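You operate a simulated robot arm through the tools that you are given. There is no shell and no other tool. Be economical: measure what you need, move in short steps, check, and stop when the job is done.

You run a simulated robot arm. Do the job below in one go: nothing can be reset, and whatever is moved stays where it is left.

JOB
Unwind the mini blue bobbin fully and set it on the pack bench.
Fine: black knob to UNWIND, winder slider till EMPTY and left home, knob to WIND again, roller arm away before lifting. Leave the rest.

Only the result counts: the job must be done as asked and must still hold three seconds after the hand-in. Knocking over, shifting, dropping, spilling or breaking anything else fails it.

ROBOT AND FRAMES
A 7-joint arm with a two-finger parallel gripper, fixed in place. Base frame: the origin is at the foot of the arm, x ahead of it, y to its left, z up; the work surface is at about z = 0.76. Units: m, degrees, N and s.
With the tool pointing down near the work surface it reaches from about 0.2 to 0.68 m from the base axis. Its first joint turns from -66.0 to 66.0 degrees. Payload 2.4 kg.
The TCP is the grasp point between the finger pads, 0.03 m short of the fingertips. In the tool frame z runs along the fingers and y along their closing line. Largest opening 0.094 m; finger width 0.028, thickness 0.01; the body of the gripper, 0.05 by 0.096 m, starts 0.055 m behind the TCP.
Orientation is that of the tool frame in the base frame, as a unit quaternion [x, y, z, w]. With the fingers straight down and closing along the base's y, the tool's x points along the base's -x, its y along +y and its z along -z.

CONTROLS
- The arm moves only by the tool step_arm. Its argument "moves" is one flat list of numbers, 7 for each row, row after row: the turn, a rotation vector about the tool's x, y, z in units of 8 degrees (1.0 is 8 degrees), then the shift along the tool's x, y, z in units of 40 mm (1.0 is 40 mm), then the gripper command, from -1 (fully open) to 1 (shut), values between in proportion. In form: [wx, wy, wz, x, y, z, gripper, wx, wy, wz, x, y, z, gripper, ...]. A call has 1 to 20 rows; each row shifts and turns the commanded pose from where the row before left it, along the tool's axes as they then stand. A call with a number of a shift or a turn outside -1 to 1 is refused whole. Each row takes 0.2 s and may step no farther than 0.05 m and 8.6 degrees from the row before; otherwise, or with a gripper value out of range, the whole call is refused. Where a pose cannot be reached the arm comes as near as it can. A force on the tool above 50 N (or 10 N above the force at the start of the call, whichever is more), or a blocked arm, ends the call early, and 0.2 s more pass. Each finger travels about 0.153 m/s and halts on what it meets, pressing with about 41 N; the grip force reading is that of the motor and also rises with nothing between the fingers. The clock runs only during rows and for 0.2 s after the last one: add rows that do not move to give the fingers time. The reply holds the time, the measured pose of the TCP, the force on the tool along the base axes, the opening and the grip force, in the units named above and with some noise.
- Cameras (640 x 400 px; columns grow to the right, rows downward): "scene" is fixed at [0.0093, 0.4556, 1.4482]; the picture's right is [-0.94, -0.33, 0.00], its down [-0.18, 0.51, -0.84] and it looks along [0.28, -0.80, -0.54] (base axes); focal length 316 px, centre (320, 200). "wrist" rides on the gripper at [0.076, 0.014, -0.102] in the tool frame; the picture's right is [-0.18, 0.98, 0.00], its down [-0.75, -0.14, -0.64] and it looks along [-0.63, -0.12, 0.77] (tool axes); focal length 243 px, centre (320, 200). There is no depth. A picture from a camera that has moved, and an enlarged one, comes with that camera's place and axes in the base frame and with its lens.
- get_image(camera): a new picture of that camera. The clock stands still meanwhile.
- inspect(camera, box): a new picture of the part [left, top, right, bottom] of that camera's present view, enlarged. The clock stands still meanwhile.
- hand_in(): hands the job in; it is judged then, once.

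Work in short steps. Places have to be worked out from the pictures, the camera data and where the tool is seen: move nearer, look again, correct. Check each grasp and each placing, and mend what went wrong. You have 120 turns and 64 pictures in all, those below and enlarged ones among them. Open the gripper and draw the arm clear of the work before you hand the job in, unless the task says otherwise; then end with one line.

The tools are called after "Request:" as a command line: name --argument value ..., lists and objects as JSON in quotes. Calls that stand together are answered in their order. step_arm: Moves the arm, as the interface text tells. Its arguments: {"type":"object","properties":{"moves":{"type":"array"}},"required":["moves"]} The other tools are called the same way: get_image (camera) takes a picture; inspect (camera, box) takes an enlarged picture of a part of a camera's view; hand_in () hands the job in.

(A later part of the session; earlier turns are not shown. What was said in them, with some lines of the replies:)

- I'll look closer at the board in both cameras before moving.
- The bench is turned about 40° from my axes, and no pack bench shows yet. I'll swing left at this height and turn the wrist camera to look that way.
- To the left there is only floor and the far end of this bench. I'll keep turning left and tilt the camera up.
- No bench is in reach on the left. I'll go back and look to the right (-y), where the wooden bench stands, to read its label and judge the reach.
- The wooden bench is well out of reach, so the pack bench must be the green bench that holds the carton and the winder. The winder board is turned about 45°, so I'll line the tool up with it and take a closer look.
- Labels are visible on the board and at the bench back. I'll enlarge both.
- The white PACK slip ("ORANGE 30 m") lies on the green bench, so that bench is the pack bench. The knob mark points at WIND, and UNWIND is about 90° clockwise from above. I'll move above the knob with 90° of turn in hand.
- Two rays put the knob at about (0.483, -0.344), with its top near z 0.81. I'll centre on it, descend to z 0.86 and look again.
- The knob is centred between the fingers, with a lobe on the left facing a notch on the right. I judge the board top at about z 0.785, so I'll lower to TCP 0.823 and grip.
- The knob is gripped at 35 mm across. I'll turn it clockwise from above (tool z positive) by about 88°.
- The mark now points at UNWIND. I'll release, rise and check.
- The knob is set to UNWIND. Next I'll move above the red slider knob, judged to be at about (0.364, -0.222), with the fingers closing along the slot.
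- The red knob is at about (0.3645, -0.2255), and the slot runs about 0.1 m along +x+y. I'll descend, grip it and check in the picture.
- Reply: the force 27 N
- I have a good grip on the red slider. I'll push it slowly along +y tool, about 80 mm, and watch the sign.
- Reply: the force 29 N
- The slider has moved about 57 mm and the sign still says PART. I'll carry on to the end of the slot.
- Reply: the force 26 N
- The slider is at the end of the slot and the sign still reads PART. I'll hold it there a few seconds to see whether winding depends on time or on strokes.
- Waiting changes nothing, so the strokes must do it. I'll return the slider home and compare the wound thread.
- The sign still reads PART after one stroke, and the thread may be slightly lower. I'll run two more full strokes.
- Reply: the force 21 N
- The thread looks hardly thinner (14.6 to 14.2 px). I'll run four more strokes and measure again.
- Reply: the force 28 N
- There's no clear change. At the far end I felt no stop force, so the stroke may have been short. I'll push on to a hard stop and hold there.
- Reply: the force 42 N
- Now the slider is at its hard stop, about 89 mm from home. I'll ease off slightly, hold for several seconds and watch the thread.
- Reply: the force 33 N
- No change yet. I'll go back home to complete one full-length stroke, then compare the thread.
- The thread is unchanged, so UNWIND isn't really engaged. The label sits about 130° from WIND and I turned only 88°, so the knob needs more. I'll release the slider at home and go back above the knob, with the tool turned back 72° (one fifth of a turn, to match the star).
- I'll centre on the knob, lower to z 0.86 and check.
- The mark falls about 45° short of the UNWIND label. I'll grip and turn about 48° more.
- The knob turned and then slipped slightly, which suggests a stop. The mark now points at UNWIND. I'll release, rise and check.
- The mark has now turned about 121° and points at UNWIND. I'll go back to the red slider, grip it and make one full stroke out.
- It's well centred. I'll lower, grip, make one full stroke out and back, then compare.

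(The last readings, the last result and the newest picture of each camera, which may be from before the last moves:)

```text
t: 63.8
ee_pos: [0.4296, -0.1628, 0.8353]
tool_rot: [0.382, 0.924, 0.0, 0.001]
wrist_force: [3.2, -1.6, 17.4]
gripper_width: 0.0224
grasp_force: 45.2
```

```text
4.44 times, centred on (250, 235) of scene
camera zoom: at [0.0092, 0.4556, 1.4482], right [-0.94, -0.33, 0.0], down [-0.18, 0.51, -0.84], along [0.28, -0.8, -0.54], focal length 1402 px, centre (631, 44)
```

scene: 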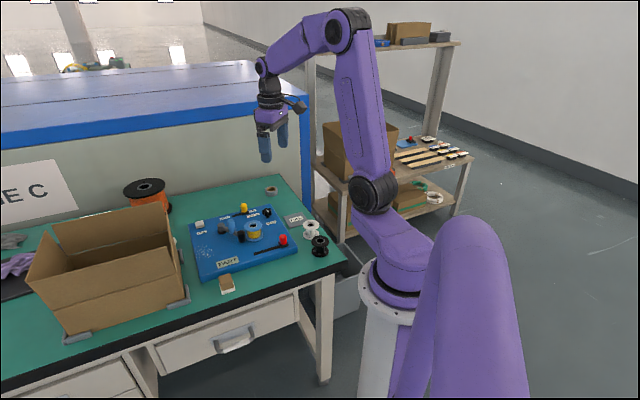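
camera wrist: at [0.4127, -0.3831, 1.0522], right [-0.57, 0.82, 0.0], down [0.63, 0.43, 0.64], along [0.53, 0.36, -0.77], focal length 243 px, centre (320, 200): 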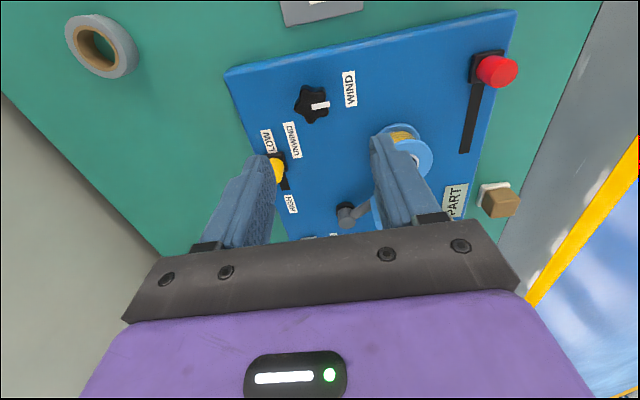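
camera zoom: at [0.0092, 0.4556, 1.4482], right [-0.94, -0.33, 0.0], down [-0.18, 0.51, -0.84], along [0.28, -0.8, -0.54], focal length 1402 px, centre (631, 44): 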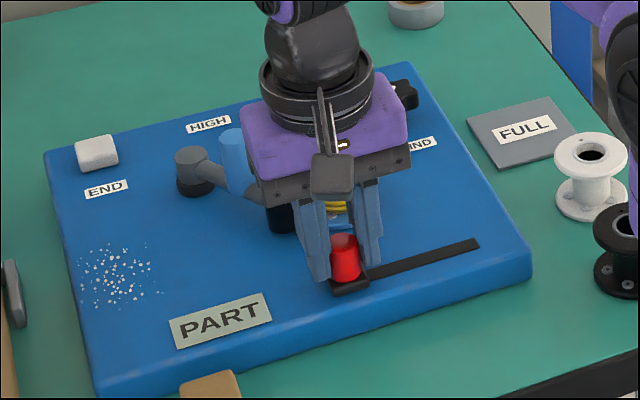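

I'll hold for 4 s here and compare the visible thread with the last picture.

Request:
step_arm --moves '[0, 0, 0, 0, 0, 0, 0.7, 0, 0, 0, 0, 0, 0, 0.7, 0, 0, 0, 0, 0, 0, 0.7, 0, 0, 0, 0, 0, 0, 0.7, 0, 0, 0, 0, 0, 0, 0.7, 0, 0, 0, 0, 0, 0, 0.7, 0, 0, 0, 0, 0, 0, 0.7, 0, 0, 0, 0, 0, 0, 0.7, 0, 0, 0, 0, 0, 0, 0.7, 0, 0, 0, 0, 0, 0, 0.7, 0, 0, 0, 0, 0, 0, 0.7, 0, 0, 0, 0, 0, 0, 0.7, 0, 0, 0, 0, 0, 0, 0.7, 0, 0, 0, 0, 0, 0, 0.7, 0, 0, 0, 0, 0, 0, 0.7, 0, 0, 0, 0, 0, 0, 0.7, 0, 0, 0, 0, 0, 0, 0.7, 0, 0, 0, 0, 0, 0, 0.7, 0, 0, 0, 0, 0, 0, 0.7, 0, 0, 0, 0, 0, 0, 0.7]'

Request:
inspect --camera "scene" --box '[200, 190, 300, 280]'

```text
t: 68.0
ee_pos: [0.4279, -0.1625, 0.8332]
tool_rot: [0.382, 0.924, -0.001, 0.001]
wrist_force: [6.2, -6.5, 19.6]
gripper_width: 0.0221
grasp_force: 45.5
```

```text
4.44 times, centred on (250, 235) of scene
camera zoom: at [0.0092, 0.4555, 1.4482], right [-0.94, -0.33, 0.0], down [-0.18, 0.51, -0.84], along [0.28, -0.8, -0.54], focal length 1402 px, centre (631, 44)
```

zoom: 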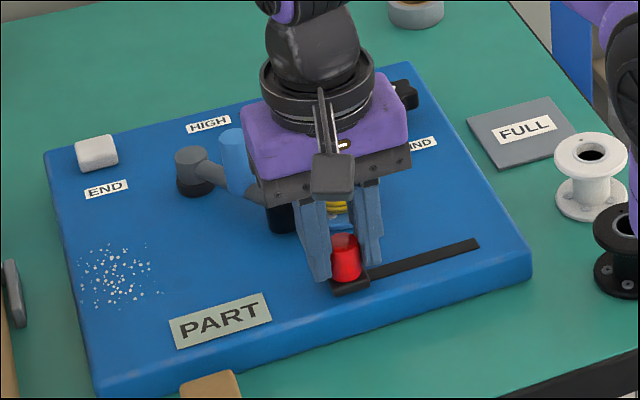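

The sign is unchanged. I'll complete the return stroke to home and compare the thread there.

Request:
step_arm --moves '[0, 0, 0, 0, -0.5, 0, 0.7, 0, 0, 0, 0, -0.5, 0, 0.7, 0, 0, 0, 0, -0.5, 0, 0.7, 0, 0, 0, 0, -0.5, 0, 0.7, 0, 0, 0, 0, -0.25, 0, 0.7, 0, 0, 0, 0, -0.05, 0, 0.7]'

Request:
inspect --camera "scene" --box '[200, 190, 300, 280]'

```text
t: 69.4
ee_pos: [0.3667, -0.2245, 0.8329]
tool_rot: [0.378, 0.926, 0.0, 0.0]
wrist_force: [27.0, 14.1, 1.2]
gripper_width: 0.0227
grasp_force: 45.3
```

```text
4.44 times, centred on (250, 235) of scene
camera zoom: at [0.0099, 0.4559, 1.4481], right [-0.94, -0.33, 0.0], down [-0.18, 0.51, -0.84], along [0.28, -0.8, -0.54], focal length 1402 px, centre (631, 44)
```

zoom: 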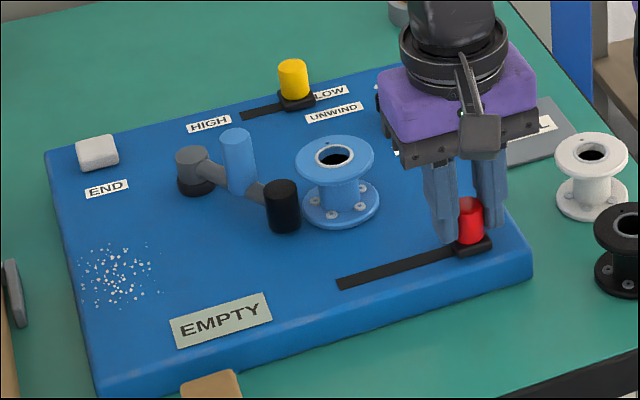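

The sign reads EMPTY, the thread is gone and the slider is home. I'll release the slider and move above the knob to set it back to WIND.

Request:
step_arm --moves '[0, 0, 0, 0, 0.08, 0, 0.7, 0, 0, 0, 0, 0, 0, -0.28, 0, 0, 0, 0, 0, 0, -0.28, 0, 0, 0, 0, 0, -0.8, -0.28, 0, 0, 0, 0, 0, -1, -0.28, 0, 0, 0, 0, 0, -0.7, -0.28, 0, 0, 0, -0.85, 0, 0, -0.28, 0, 0, 0, -0.85, 0, 0, -0.28, 0, 0, 0, -0.85, 0, 0, -0.28, 0, 0, 0, -0.85, 0, 0, -0.28, 0, 0, -0.6, -0.78, 0, 0, -0.28, 0, 0, 0, 0, 0, 0, -0.28]'

Request:
inspect --camera "scene" --box '[180, 170, 340, 300]'

```text
t: 72.0
ee_pos: [0.4853, -0.3432, 0.9341]
tool_rot: [0.344, 0.939, 0.0, 0.0]
wrist_force: [0.9, 1.1, 0.7]
gripper_width: 0.0604
grasp_force: 0.0
```

```text
3.08 times, centred on (260, 235) of scene
camera zoom: at [0.0093, 0.4556, 1.4482], right [-0.94, -0.33, 0.0], down [-0.18, 0.51, -0.84], along [0.28, -0.8, -0.54], focal length 971 px, centre (505, 92)
```

zoom: 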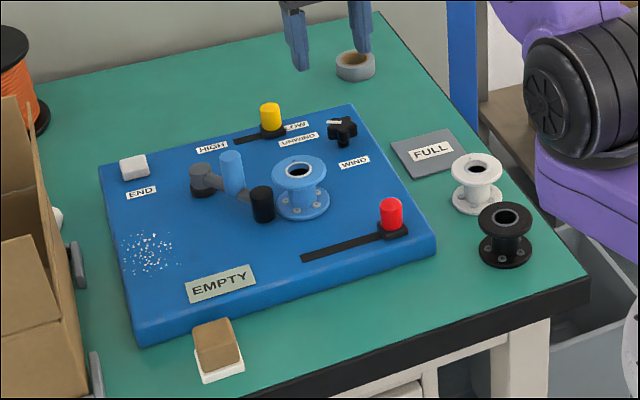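

The red slider rests at home as at the start. I'll lower over the knob and check.

Request:
step_arm --moves '[0, 0, 0, 0.02, -0.05, 0.9, -0.28, 0, 0, 0, 0, 0, 0.95, -0.28]'

Request:
inspect --camera "wrist" --box '[200, 40, 440, 240]'

```text
t: 72.6
ee_pos: [0.4815, -0.3452, 0.8602]
tool_rot: [0.344, 0.939, 0.0, 0.001]
wrist_force: [-0.4, 0.8, 0.0]
gripper_width: 0.0602
grasp_force: 0.1
```

```text
2.00 times, centred on (320, 140) of wrist
camera zoom: at [0.4326, -0.2844, 0.9623], right [0.77, 0.63, 0.0], down [0.48, -0.59, 0.64], along [0.41, -0.5, -0.77], focal length 485 px, centre (320, 320)
```

zoom: 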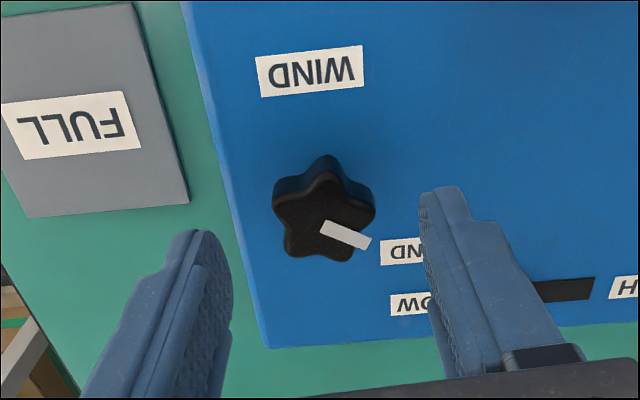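

The knob is centred, but the star's lobes sit about 18° off the closing line. I'll turn the tool +18°, then lower and grip.

Request:
step_arm --moves '[0, 0, 1, 0, 0, 0, -0.28, 0, 0, 1, 0, 0, 0, -0.28, 0, 0, 0.25, 0, 0, 0, -0.28, 0, 0, 0, 0, 0.03, 0.5, -0.28, 0, 0, 0, 0, 0, 0.45, -0.28, 0, 0, 0, 0, 0, 0, 0.3, 0, 0, 0, 0, 0, 0, 0.6, 0, 0, 0, 0, 0, 0, 0.6]'

Request:
inspect --camera "wrist" --box '[200, 40, 440, 240]'

```text
t: 74.4
ee_pos: [0.4831, -0.3442, 0.8224]
tool_rot: [0.486, 0.874, 0.0, 0.001]
wrist_force: [-2.4, -0.9, 3.3]
gripper_width: 0.034
grasp_force: 44.6
```

```text
2.00 times, centred on (320, 140) of wrist
camera zoom: at [0.4544, -0.2717, 0.9246], right [0.93, 0.36, 0.0], down [0.28, -0.72, 0.64], along [0.23, -0.6, -0.77], focal length 485 px, centre (320, 320)
```

zoom: 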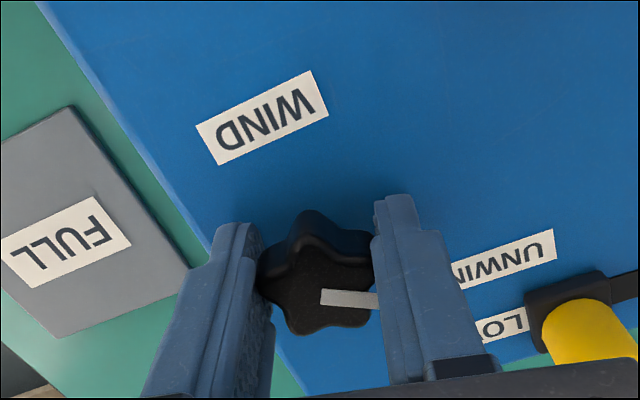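

I have a good lobe-to-notch grip. I'll turn 120° back (anticlockwise) to WIND.

Request:
step_arm --moves '[0, 0, -1, 0, 0, 0, 0.6, 0, 0, -1, 0, 0, 0, 0.6, 0, 0, -1, 0, 0, 0, 0.6, 0, 0, -1, 0, 0, 0, 0.6, 0, 0, -1, 0, 0, 0, 0.6, 0, 0, -1, 0, 0, 0, 0.6, 0, 0, -1, 0, 0, 0, 0.6, 0, 0, -1, 0, 0, 0, 0.6, 0, 0, -1, 0, 0, 0, 0.6, 0, 0, -1, 0, 0, 0, 0.6, 0, 0, -1, 0, 0, 0, 0.6, 0, 0, -1, 0, 0, 0, 0.6, 0, 0, -1, 0, 0, 0, 0.6, 0, 0, -1, 0, 0, 0, 0.6, 0, 0, -1, 0, 0, 0, 0.6, 0, 0, -0.3, 0, 0, 0, 0.6]'

Request:
step_arm --moves '[0, 0, 0, 0, 0, 0, -0.28, 0, 0, 0, 0, 0, 0, -0.28, 0, 0, 0, 0, 0, -0.8, -0.28, 0, 0, 0, 0, 0, -1, -0.28, 0, 0, 0, 0, 0, -1, -0.28]'

Request:
inspect --camera "wrist" --box '[200, 0, 440, 200]'

```text
t: 77.8
ee_pos: [0.4818, -0.3429, 0.8219]
tool_rot: [-0.531, 0.847, 0.0, 0.001]
wrist_force: [-10.8, -11.0, 6.3]
gripper_width: 0.0339
grasp_force: 45.5
```

```text
t: 79.0
ee_pos: [0.4832, -0.3428, 0.9335]
tool_rot: [-0.531, 0.847, 0.001, 0.0]
wrist_force: [0.4, 0.7, -0.3]
gripper_width: 0.0602
grasp_force: 0.1
```

```text
2.00 times, centred on (320, 100) of wrist
camera zoom: at [0.4365, -0.4059, 1.0369], right [-0.8, 0.59, 0.0], down [0.46, 0.62, 0.64], along [0.38, 0.52, -0.77], focal length 485 px, centre (320, 400)
```

zoom: 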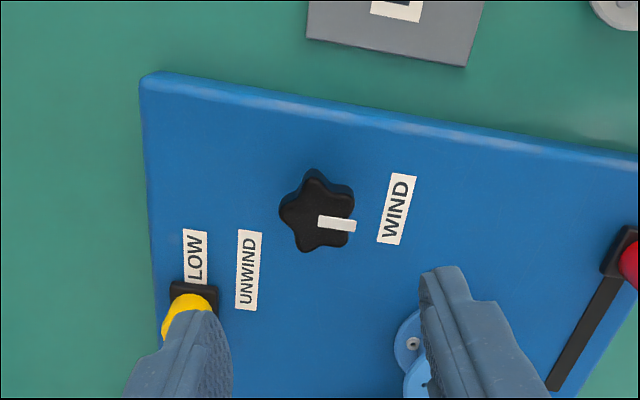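

The mark is back at WIND (134°, the same as at the start). Next I'll move above the blue handle of the roller arm, judged at about (0.545, -0.217) with the pivot near (0.585, -0.22), with the fingers straddling the arm.

Request:
step_arm --moves '[0, 0, 1, 0, 0, 0, -0.28, 0, 0, 1, 0, 0, 0, -0.28, 0, 0, 1, 0, 0, 0, -0.28, 0, 0, 1, 0, 0, 0, -0.28, 0, 0, 1, 0, 0, 0, -0.28, 0, 0, 1, 0, 0, 0, -0.28, 0, 0, 1, 0, 0, 0, -0.28, 0, 0, 1, 0, 0, 0, -0.28, 0, 0, 1, 0, 0, 0, -0.28, 0, 0, 0.6, 0, 0, 0, -0.28, 0, 0, 0, -0.207, 0.85, 0, -0.28, 0, 0, 0, -0.207, 0.85, 0, -0.28, 0, 0, 0, -0.207, 0.85, 0, -0.28, 0, 0, 0, -0.207, 0.85, 0, -0.28]'

Request:
inspect --camera "wrist" --box '[200, 0, 440, 200]'

```text
t: 82.0
ee_pos: [0.546, -0.2172, 0.9321]
tool_rot: [0.11, 0.994, 0.0, 0.0]
wrist_force: [0.1, 0.0, -0.2]
gripper_width: 0.0602
grasp_force: 0.0
```

```text
2.00 times, centred on (320, 100) of wrist
camera zoom: at [0.4741, -0.1869, 1.0353], right [0.39, 0.92, 0.0], down [0.7, -0.3, 0.64], along [0.59, -0.25, -0.77], focal length 485 px, centre (320, 400)
```

zoom: 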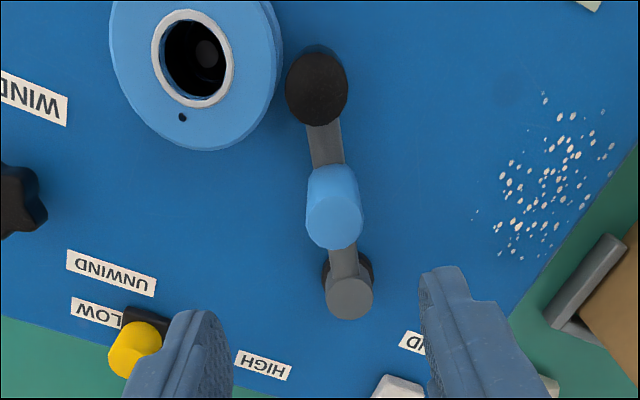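

The handle is at about (0.538, -0.209), the pivot at (0.587, -0.219) and the roller at (0.499, -0.197). I'll lower over the handle and grip it.

Request:
step_arm --moves '[0, 0, 0, 0.24, 0.15, 0.8, -0.28, 0, 0, 0, 0, 0, 0.8, -0.28, 0, 0, 0, 0, 0, 0.58, -0.28, 0, 0, 0, 0, 0, 0, 0.3, 0, 0, 0, 0, 0, 0, 0.6, 0, 0, 0, 0, 0, 0, 0.6]'

Request:
inspect --camera "wrist" --box '[200, 40, 440, 240]'

```text
t: 83.4
ee_pos: [0.5381, -0.207, 0.8464]
tool_rot: [0.108, 0.994, 0.0, 0.0]
wrist_force: [3.4, 12.2, -3.1]
gripper_width: 0.0212
grasp_force: 45.0
```

```text
2.00 times, centred on (320, 140) of wrist
camera zoom: at [0.4663, -0.1776, 0.9483], right [0.39, 0.92, 0.0], down [0.71, -0.3, 0.64], along [0.59, -0.25, -0.77], focal length 485 px, centre (320, 320)
```

zoom: 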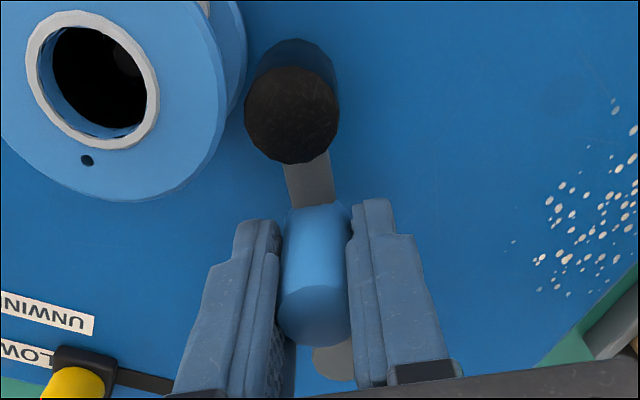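

The handle is gripped. I'll swing the arm away along its arc, first about 24°, and check the forces.

Request:
step_arm --moves '[0, 0, 1, 0, 0.175, 0, 0.6, 0, 0, 1, 0, 0.175, 0, 0.6, 0, 0, 1, 0, 0.175, 0, 0.6]'

Request:
inspect --camera "wrist" --box '[200, 40, 440, 240]'

```text
t: 84.2
ee_pos: [0.5445, -0.1916, 0.8463]
tool_rot: [0.316, 0.949, 0.0, 0.0]
wrist_force: [9.1, -1.2, -19.4]
gripper_width: 0.0211
grasp_force: 45.1
```

```text
2.00 times, centred on (320, 140) of wrist
camera zoom: at [0.4917, -0.134, 0.9483], right [0.74, 0.68, 0.0], down [0.52, -0.56, 0.64], along [0.43, -0.47, -0.77], focal length 485 px, centre (320, 320)
```

zoom: 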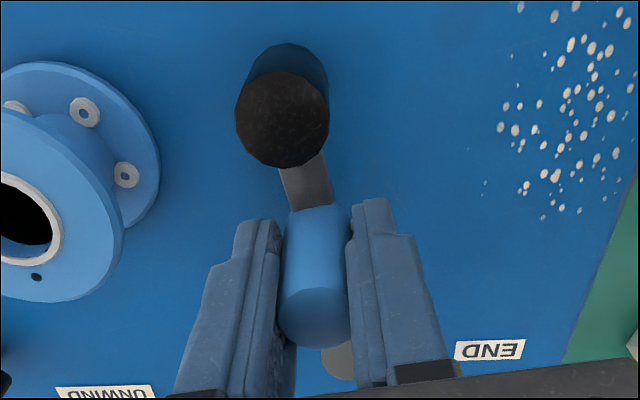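

The arm follows. I'll swing another 32° or so.

Request:
step_arm --moves '[0, 0, 1, 0, 0.19, 0, 0.6, 0, 0, 1, 0, 0.19, 0, 0.6, 0, 0, 1, 0, 0.19, 0, 0.6, 0, 0, 1, 0, 0.19, 0, 0.6]'

Request:
inspect --camera "wrist" --box '[200, 40, 440, 240]'

Request:
inspect --camera "scene" --box '[180, 170, 340, 300]'

```text
t: 85.2
ee_pos: [0.5664, -0.1732, 0.8457]
tool_rot: [0.567, 0.824, -0.001, -0.002]
wrist_force: [0.6, -11.6, -28.2]
gripper_width: 0.0218
grasp_force: 45.0
```

```text
2.00 times, centred on (320, 140) of wrist
camera zoom: at [0.5522, -0.0963, 0.9486], right [0.98, 0.18, 0.0], down [0.14, -0.75, 0.64], along [0.11, -0.63, -0.77], focal length 485 px, centre (320, 320)
```

zoom: 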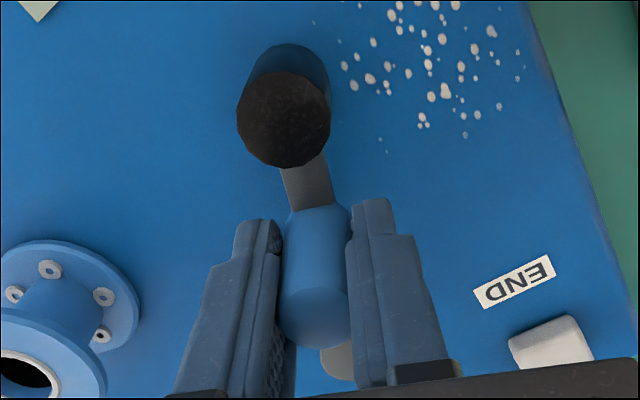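

```text
3.08 times, centred on (260, 235) of scene
camera zoom: at [0.0099, 0.4551, 1.4484], right [-0.94, -0.33, 0.0], down [-0.18, 0.51, -0.84], along [0.28, -0.79, -0.54], focal length 971 px, centre (505, 92)
```

zoom: 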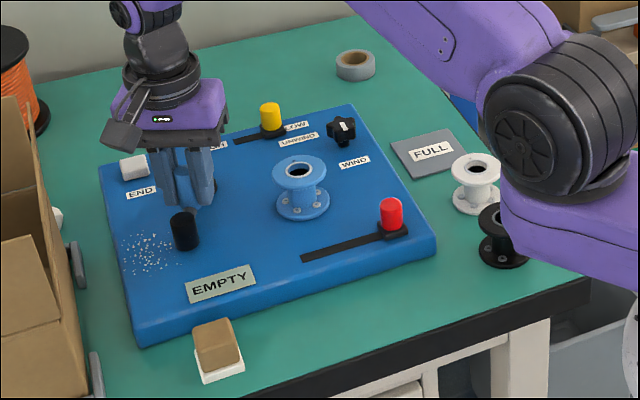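

The roller arm is swung about 56° clear. I'll release it, rise and turn to -45° for the bobbin, then check that the arm stays put.

Request:
step_arm --moves '[0, 0, 0, 0, 0, 0, -0.28, 0, 0, 0, 0, 0, 0, -0.28, 0, 0, 0, 0, 0, -0.8, -0.28, 0, 0, 0, 0, 0, -1, -0.28, 0, 0, 0, 0, 0, -0.5, -0.5]'

Request:
step_arm --moves '[0, 0, -1, 0, 0, 0, -0.5, 0, 0, -1, 0, 0, 0, -0.5, 0, 0, -1, 0, 0, 0, -0.5, 0, 0, -1, 0, 0, 0, -0.5, 0, 0, -1, 0, 0, 0, -0.5, 0, 0, -1, 0, 0, 0, -0.5, 0, 0, -1, 0, 0, 0, -0.5, 0, 0, -1, 0, 0, 0, -0.5, 0, 0, -1, 0, 0, 0, -0.5, 0, 0, -1, 0, 0, 0, -0.5, 0, 0, -1, 0, 0, 0, -0.5, 0, 0, -1, 0, 0, 0, -0.5, 0, 0, -1, 0, 0, 0, -0.5, 0, 0, -1, 0, 0, 0, -0.5, 0, 0, -0.26, 0, 0, 0, -0.5]'

```text
t: 86.4
ee_pos: [0.5678, -0.1705, 0.9393]
tool_rot: [0.563, 0.826, 0.0, 0.0]
wrist_force: [0.5, 0.4, -0.4]
gripper_width: 0.0708
grasp_force: 0.0
```

```text
t: 89.6
ee_pos: [0.5677, -0.1703, 0.9393]
tool_rot: [-0.387, 0.922, 0.0, 0.0]
wrist_force: [-0.4, -0.2, 0.2]
gripper_width: 0.0706
grasp_force: 0.1
```

I'll move over the bobbin at about (0.470, -0.231) and look.

Request:
step_arm --moves '[0, 0, 0, 0.93, 0.226, 0, -0.5, 0, 0, 0, 0.93, 0.226, 0, -0.5, 0, 0, 0, 0.93, 0.226, 0.3, -0.5]'

Request:
get_image --camera "wrist"

Request:
inspect --camera "scene" --box '[180, 170, 340, 300]'

```text
t: 90.4
ee_pos: [0.4683, -0.2323, 0.9253]
tool_rot: [-0.386, 0.922, 0.0, 0.0]
wrist_force: [0.4, -1.2, -0.2]
gripper_width: 0.0704
grasp_force: 0.0
```

```text
17 pictures are left
camera wrist: at [0.4051, -0.2765, 1.0286], right [-0.57, 0.82, 0.0], down [0.63, 0.44, 0.64], along [0.53, 0.37, -0.77], focal length 243 px, centre (320, 200)
```

wrist: 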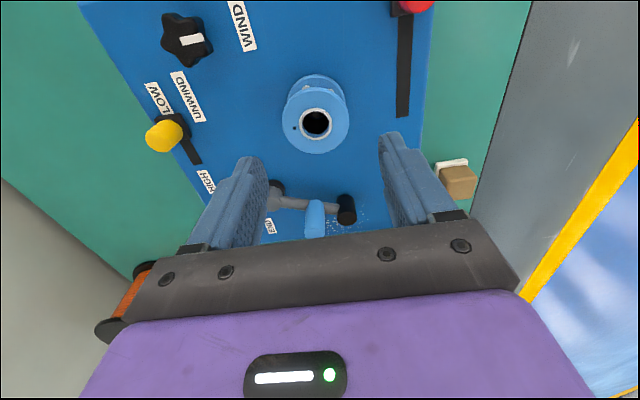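

```text
3.08 times, centred on (260, 235) of scene
camera zoom: at [0.0093, 0.4556, 1.4482], right [-0.94, -0.33, 0.0], down [-0.18, 0.51, -0.84], along [0.28, -0.8, -0.54], focal length 971 px, centre (505, 92)
```

zoom: 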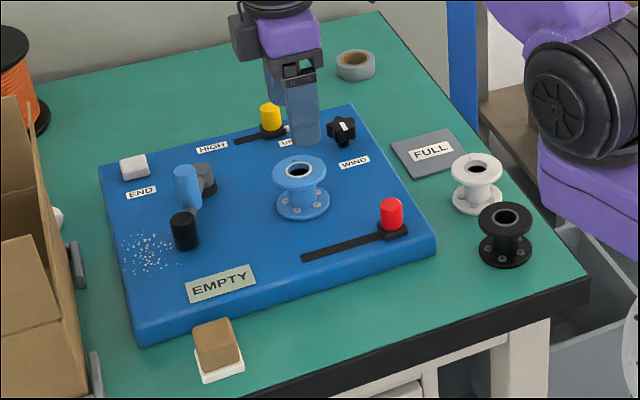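

The roller arm stays away. The bobbin is at about (0.470, -0.234). I'll lower around it to TCP 0.824 and close.

Request:
step_arm --moves '[0, 0, 0, 0, -0.06, 0.9, -0.5, 0, 0, 0, 0, 0, 0.9, -0.5, 0, 0, 0, 0, 0, 0.73, -0.5, 0, 0, 0, 0, 0, 0, -0.1, 0, 0, 0, 0, 0, 0, 0.1, 0, 0, 0, 0, 0, 0, 0.1]'

Request:
inspect --camera "wrist" --box '[200, 40, 440, 240]'

```text
t: 91.8
ee_pos: [0.4726, -0.2333, 0.8248]
tool_rot: [-0.387, 0.922, -0.001, 0.0]
wrist_force: [5.0, 0.3, 2.3]
gripper_width: 0.0555
grasp_force: 41.0
```

```text
2.00 times, centred on (320, 140) of wrist
camera zoom: at [0.4074, -0.2776, 0.9273], right [-0.57, 0.82, 0.0], down [0.63, 0.44, 0.64], along [0.53, 0.37, -0.77], focal length 485 px, centre (320, 320)
```

zoom: 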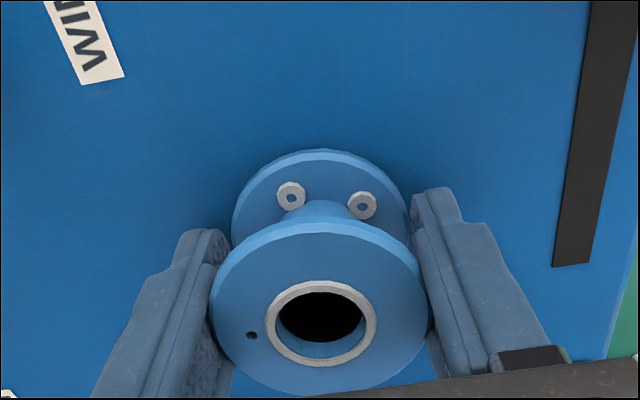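

It's gripped on the flanges at 55.5 mm. I'll lift straight up, gently at first.

Request:
step_arm --moves '[0, 0, 0, 0, 0, -0.25, 0.1, 0, 0, 0, 0, 0, -0.25, 0.1, 0, 0, 0, 0, 0, -0.4, 0.1, 0, 0, 0, 0, 0, -0.5, 0.1, 0, 0, 0, 0, 0, -0.6, 0.1, 0, 0, 0, 0, 0, -0.6, 0.1]'

Request:
inspect --camera "scene" --box '[180, 150, 340, 280]'

```text
t: 93.2
ee_pos: [0.4708, -0.2338, 0.93]
tool_rot: [-0.386, 0.922, 0.0, 0.001]
wrist_force: [-0.5, -0.2, 0.0]
gripper_width: 0.0547
grasp_force: 41.6
```

```text
3.08 times, centred on (260, 215) of scene
camera zoom: at [0.0093, 0.4556, 1.4482], right [-0.94, -0.33, 0.0], down [-0.18, 0.51, -0.84], along [0.28, -0.8, -0.54], focal length 971 px, centre (505, 154)
```

zoom: 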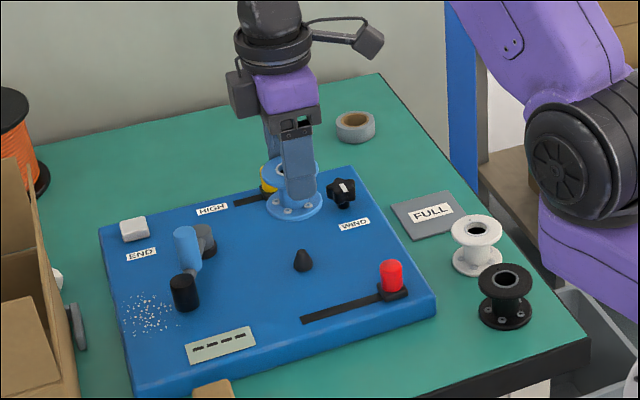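

The bobbin is off the spindle. I'll carry it to the free green spot between the FULL mat and the tape roll, at about (0.46, -0.465), staying high.

Request:
step_arm --moves '[0, 0, 0, 0.717, -0.642, 0, 0.1, 0, 0, 0, 0.717, -0.642, 0, 0.1, 0, 0, 0, 0.717, -0.642, 0, 0.1, 0, 0, 0, 0.717, -0.642, 0, 0.1, 0, 0, 0, 0.717, -0.642, 0, 0.1, 0, 0, 0, 0.717, -0.642, 0, 0.1, 0, 0, 0, 0, 0, 0, 0.1]'

Request:
get_image --camera "wrist"

Request:
get_image --camera "scene"

```text
t: 94.8
ee_pos: [0.4598, -0.4642, 0.9297]
tool_rot: [-0.387, 0.922, 0.0, 0.0]
wrist_force: [0.1, -0.7, -0.9]
gripper_width: 0.0548
grasp_force: 40.7
```

```text
13 pictures are left
camera wrist: at [0.3959, -0.5085, 1.0328], right [-0.57, 0.82, 0.0], down [0.63, 0.44, 0.64], along [0.53, 0.37, -0.77], focal length 243 px, centre (320, 200)
```

wrist: 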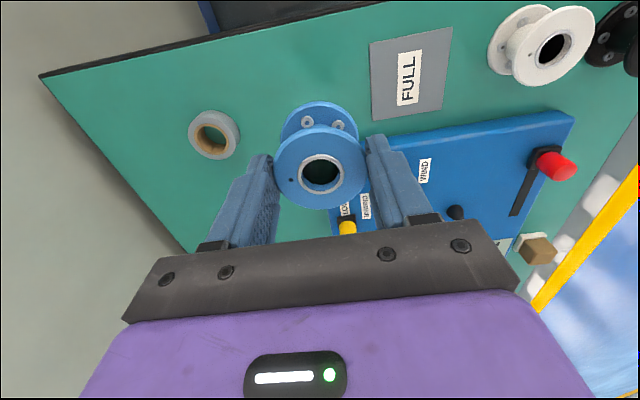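

```text
12 pictures are left
```

scene: 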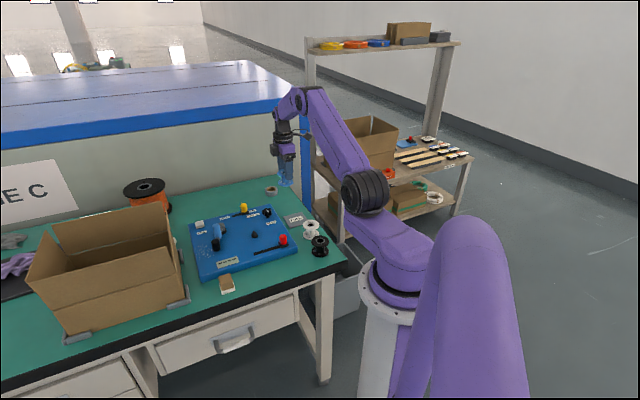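

The landing spot is clear: about 25 mm to the mat, more to the tape and to the board corner. I'll lower to just above the surface.

Request:
step_arm --moves '[0, 0, 0, 0, 0, 0.8, 0.1, 0, 0, 0, 0, 0, 0.8, 0.1, 0, 0, 0, 0, 0, 0.8, 0.1, 0, 0, 0, 0, 0, 0.5, 0.1, 0, 0, 0, 0, 0, 0.15, 0.1, 0, 0, 0, 0, 0, 0, 0.1]'

Request:
step_arm --moves '[0, 0, 0, 0, 0, 0.075, 0.1, 0, 0, 0, 0, 0, 0.075, 0.1, 0, 0, 0, 0, 0, 0, 0.1]'

Request:
inspect --camera "wrist" --box '[200, 40, 440, 240]'

```text
t: 96.2
ee_pos: [0.4624, -0.4648, 0.8109]
tool_rot: [-0.387, 0.922, -0.003, 0.001]
wrist_force: [-4.2, 3.6, 35.8]
gripper_width: 0.0547
grasp_force: 40.7
```

```text
t: 96.6
ee_pos: [0.4634, -0.466, 0.8115]
tool_rot: [-0.387, 0.922, -0.002, 0.001]
wrist_force: [-5.3, 5.5, 10.5]
gripper_width: 0.0547
grasp_force: 41.3
stopped in row 1: the force on the tool passed its limit (the readings are from after the stop); the commanded pose is now the measured one
```

```text
2.00 times, centred on (320, 140) of wrist
camera zoom: at [0.398, -0.5093, 0.9134], right [-0.57, 0.82, 0.0], down [0.63, 0.44, 0.64], along [0.53, 0.36, -0.77], focal length 485 px, centre (320, 320)
```

zoom: 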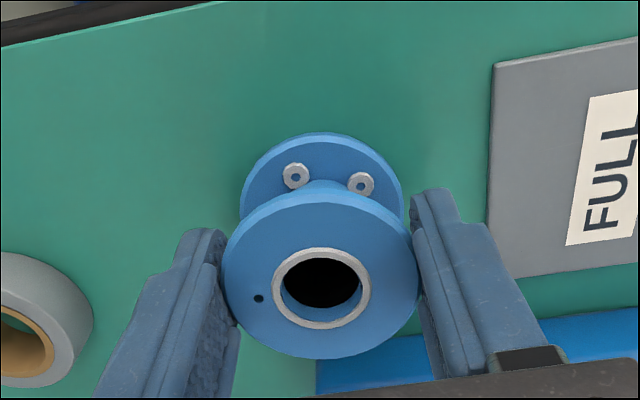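

The contact force shows the bobbin is standing on the bench (its bottom flange projects to z of about 0.76), and it looks upright. I'll open gently and rise.

Request:
step_arm --moves '[0, 0, 0, 0, 0, 0, -0.25, 0, 0, 0, 0, 0, 0, -0.5, 0, 0, 0, 0, 0, 0, -0.6, 0, 0, 0, 0, 0, -0.4, -0.6, 0, 0, 0, 0, 0, -0.8, -0.6, 0, 0, 0, 0, 0, -1, -0.6, 0, 0, 0, 0, 0, -1, -0.6]'

Request:
get_image --camera "wrist"

Request:
inspect --camera "scene" --box '[180, 150, 340, 280]'

```text
t: 98.2
ee_pos: [0.4622, -0.4645, 0.9394]
tool_rot: [-0.386, 0.922, -0.004, 0.001]
wrist_force: [0.2, 0.4, 0.3]
gripper_width: 0.0752
grasp_force: 0.1
```

```text
10 pictures are left
camera wrist: at [0.3976, -0.5088, 1.0413], right [-0.57, 0.82, -0.01], down [0.63, 0.44, 0.64], along [0.53, 0.36, -0.77], focal length 243 px, centre (320, 200)
```

wrist: 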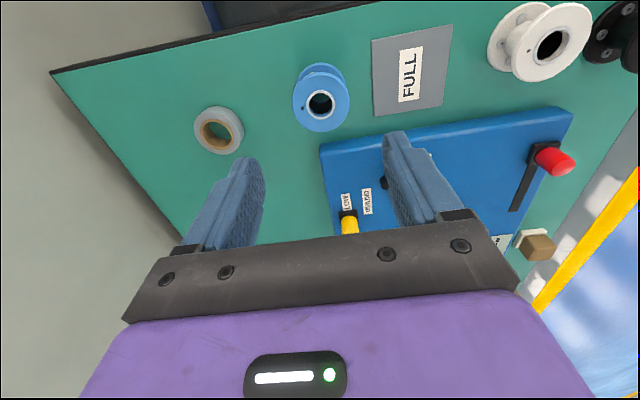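

```text
3.08 times, centred on (260, 215) of scene
camera zoom: at [0.0093, 0.4556, 1.4482], right [-0.94, -0.33, 0.0], down [-0.18, 0.51, -0.84], along [0.28, -0.8, -0.54], focal length 971 px, centre (505, 154)
```

zoom: 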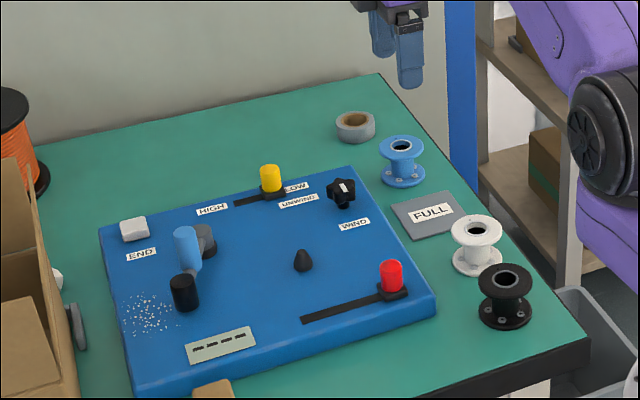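

The bobbin stands upright and empty on the bench. The knob is at WIND, the slider is home, the roller arm is away and nothing else has moved. I'll draw the arm up and clear.

Request:
step_arm --moves '[0, 0, 0, 0, 0, -1, -0.6, 0, 0, 0, 0, 0, -1, -0.6, 0, 0, 0, 0, 0, -1, -0.6, 0, 0, 0, 0, 0.8, 0, -1, 0, 0, 0, 0, 0.8, 0, -1, 0, 0, 0, 0, 0.8, 0, -1, 0, 0, 0, 0, 0, 0, -1]'

Request:
inspect --camera "scene" --box '[180, 150, 340, 280]'

```text
t: 99.8
ee_pos: [0.3924, -0.3972, 1.0576]
tool_rot: [-0.387, 0.922, -0.003, 0.002]
wrist_force: [0.3, 0.1, 0.3]
gripper_width: 0.0939
grasp_force: 0.0
```

```text
3.08 times, centred on (260, 215) of scene
camera zoom: at [0.0093, 0.4556, 1.4482], right [-0.94, -0.33, 0.0], down [-0.18, 0.51, -0.84], along [0.28, -0.8, -0.54], focal length 971 px, centre (505, 154)
```

zoom: 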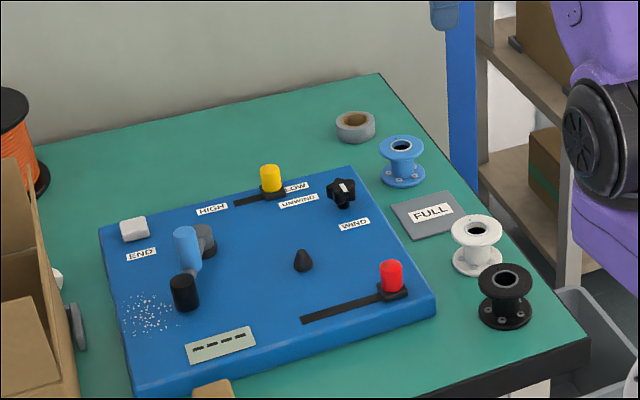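

The scene is stable, the gripper is open and the arm is clear. I'm handing in.

Request:
hand_in

```text
The job is handed in.
```

The mini blue bobbin is fully unwound (the sign read EMPTY) and stands upright on the green bench with the PACK slip, which I took to be the pack bench; the knob is back at WIND, the slider is home, the roller arm is swung away, and nothing else was moved.
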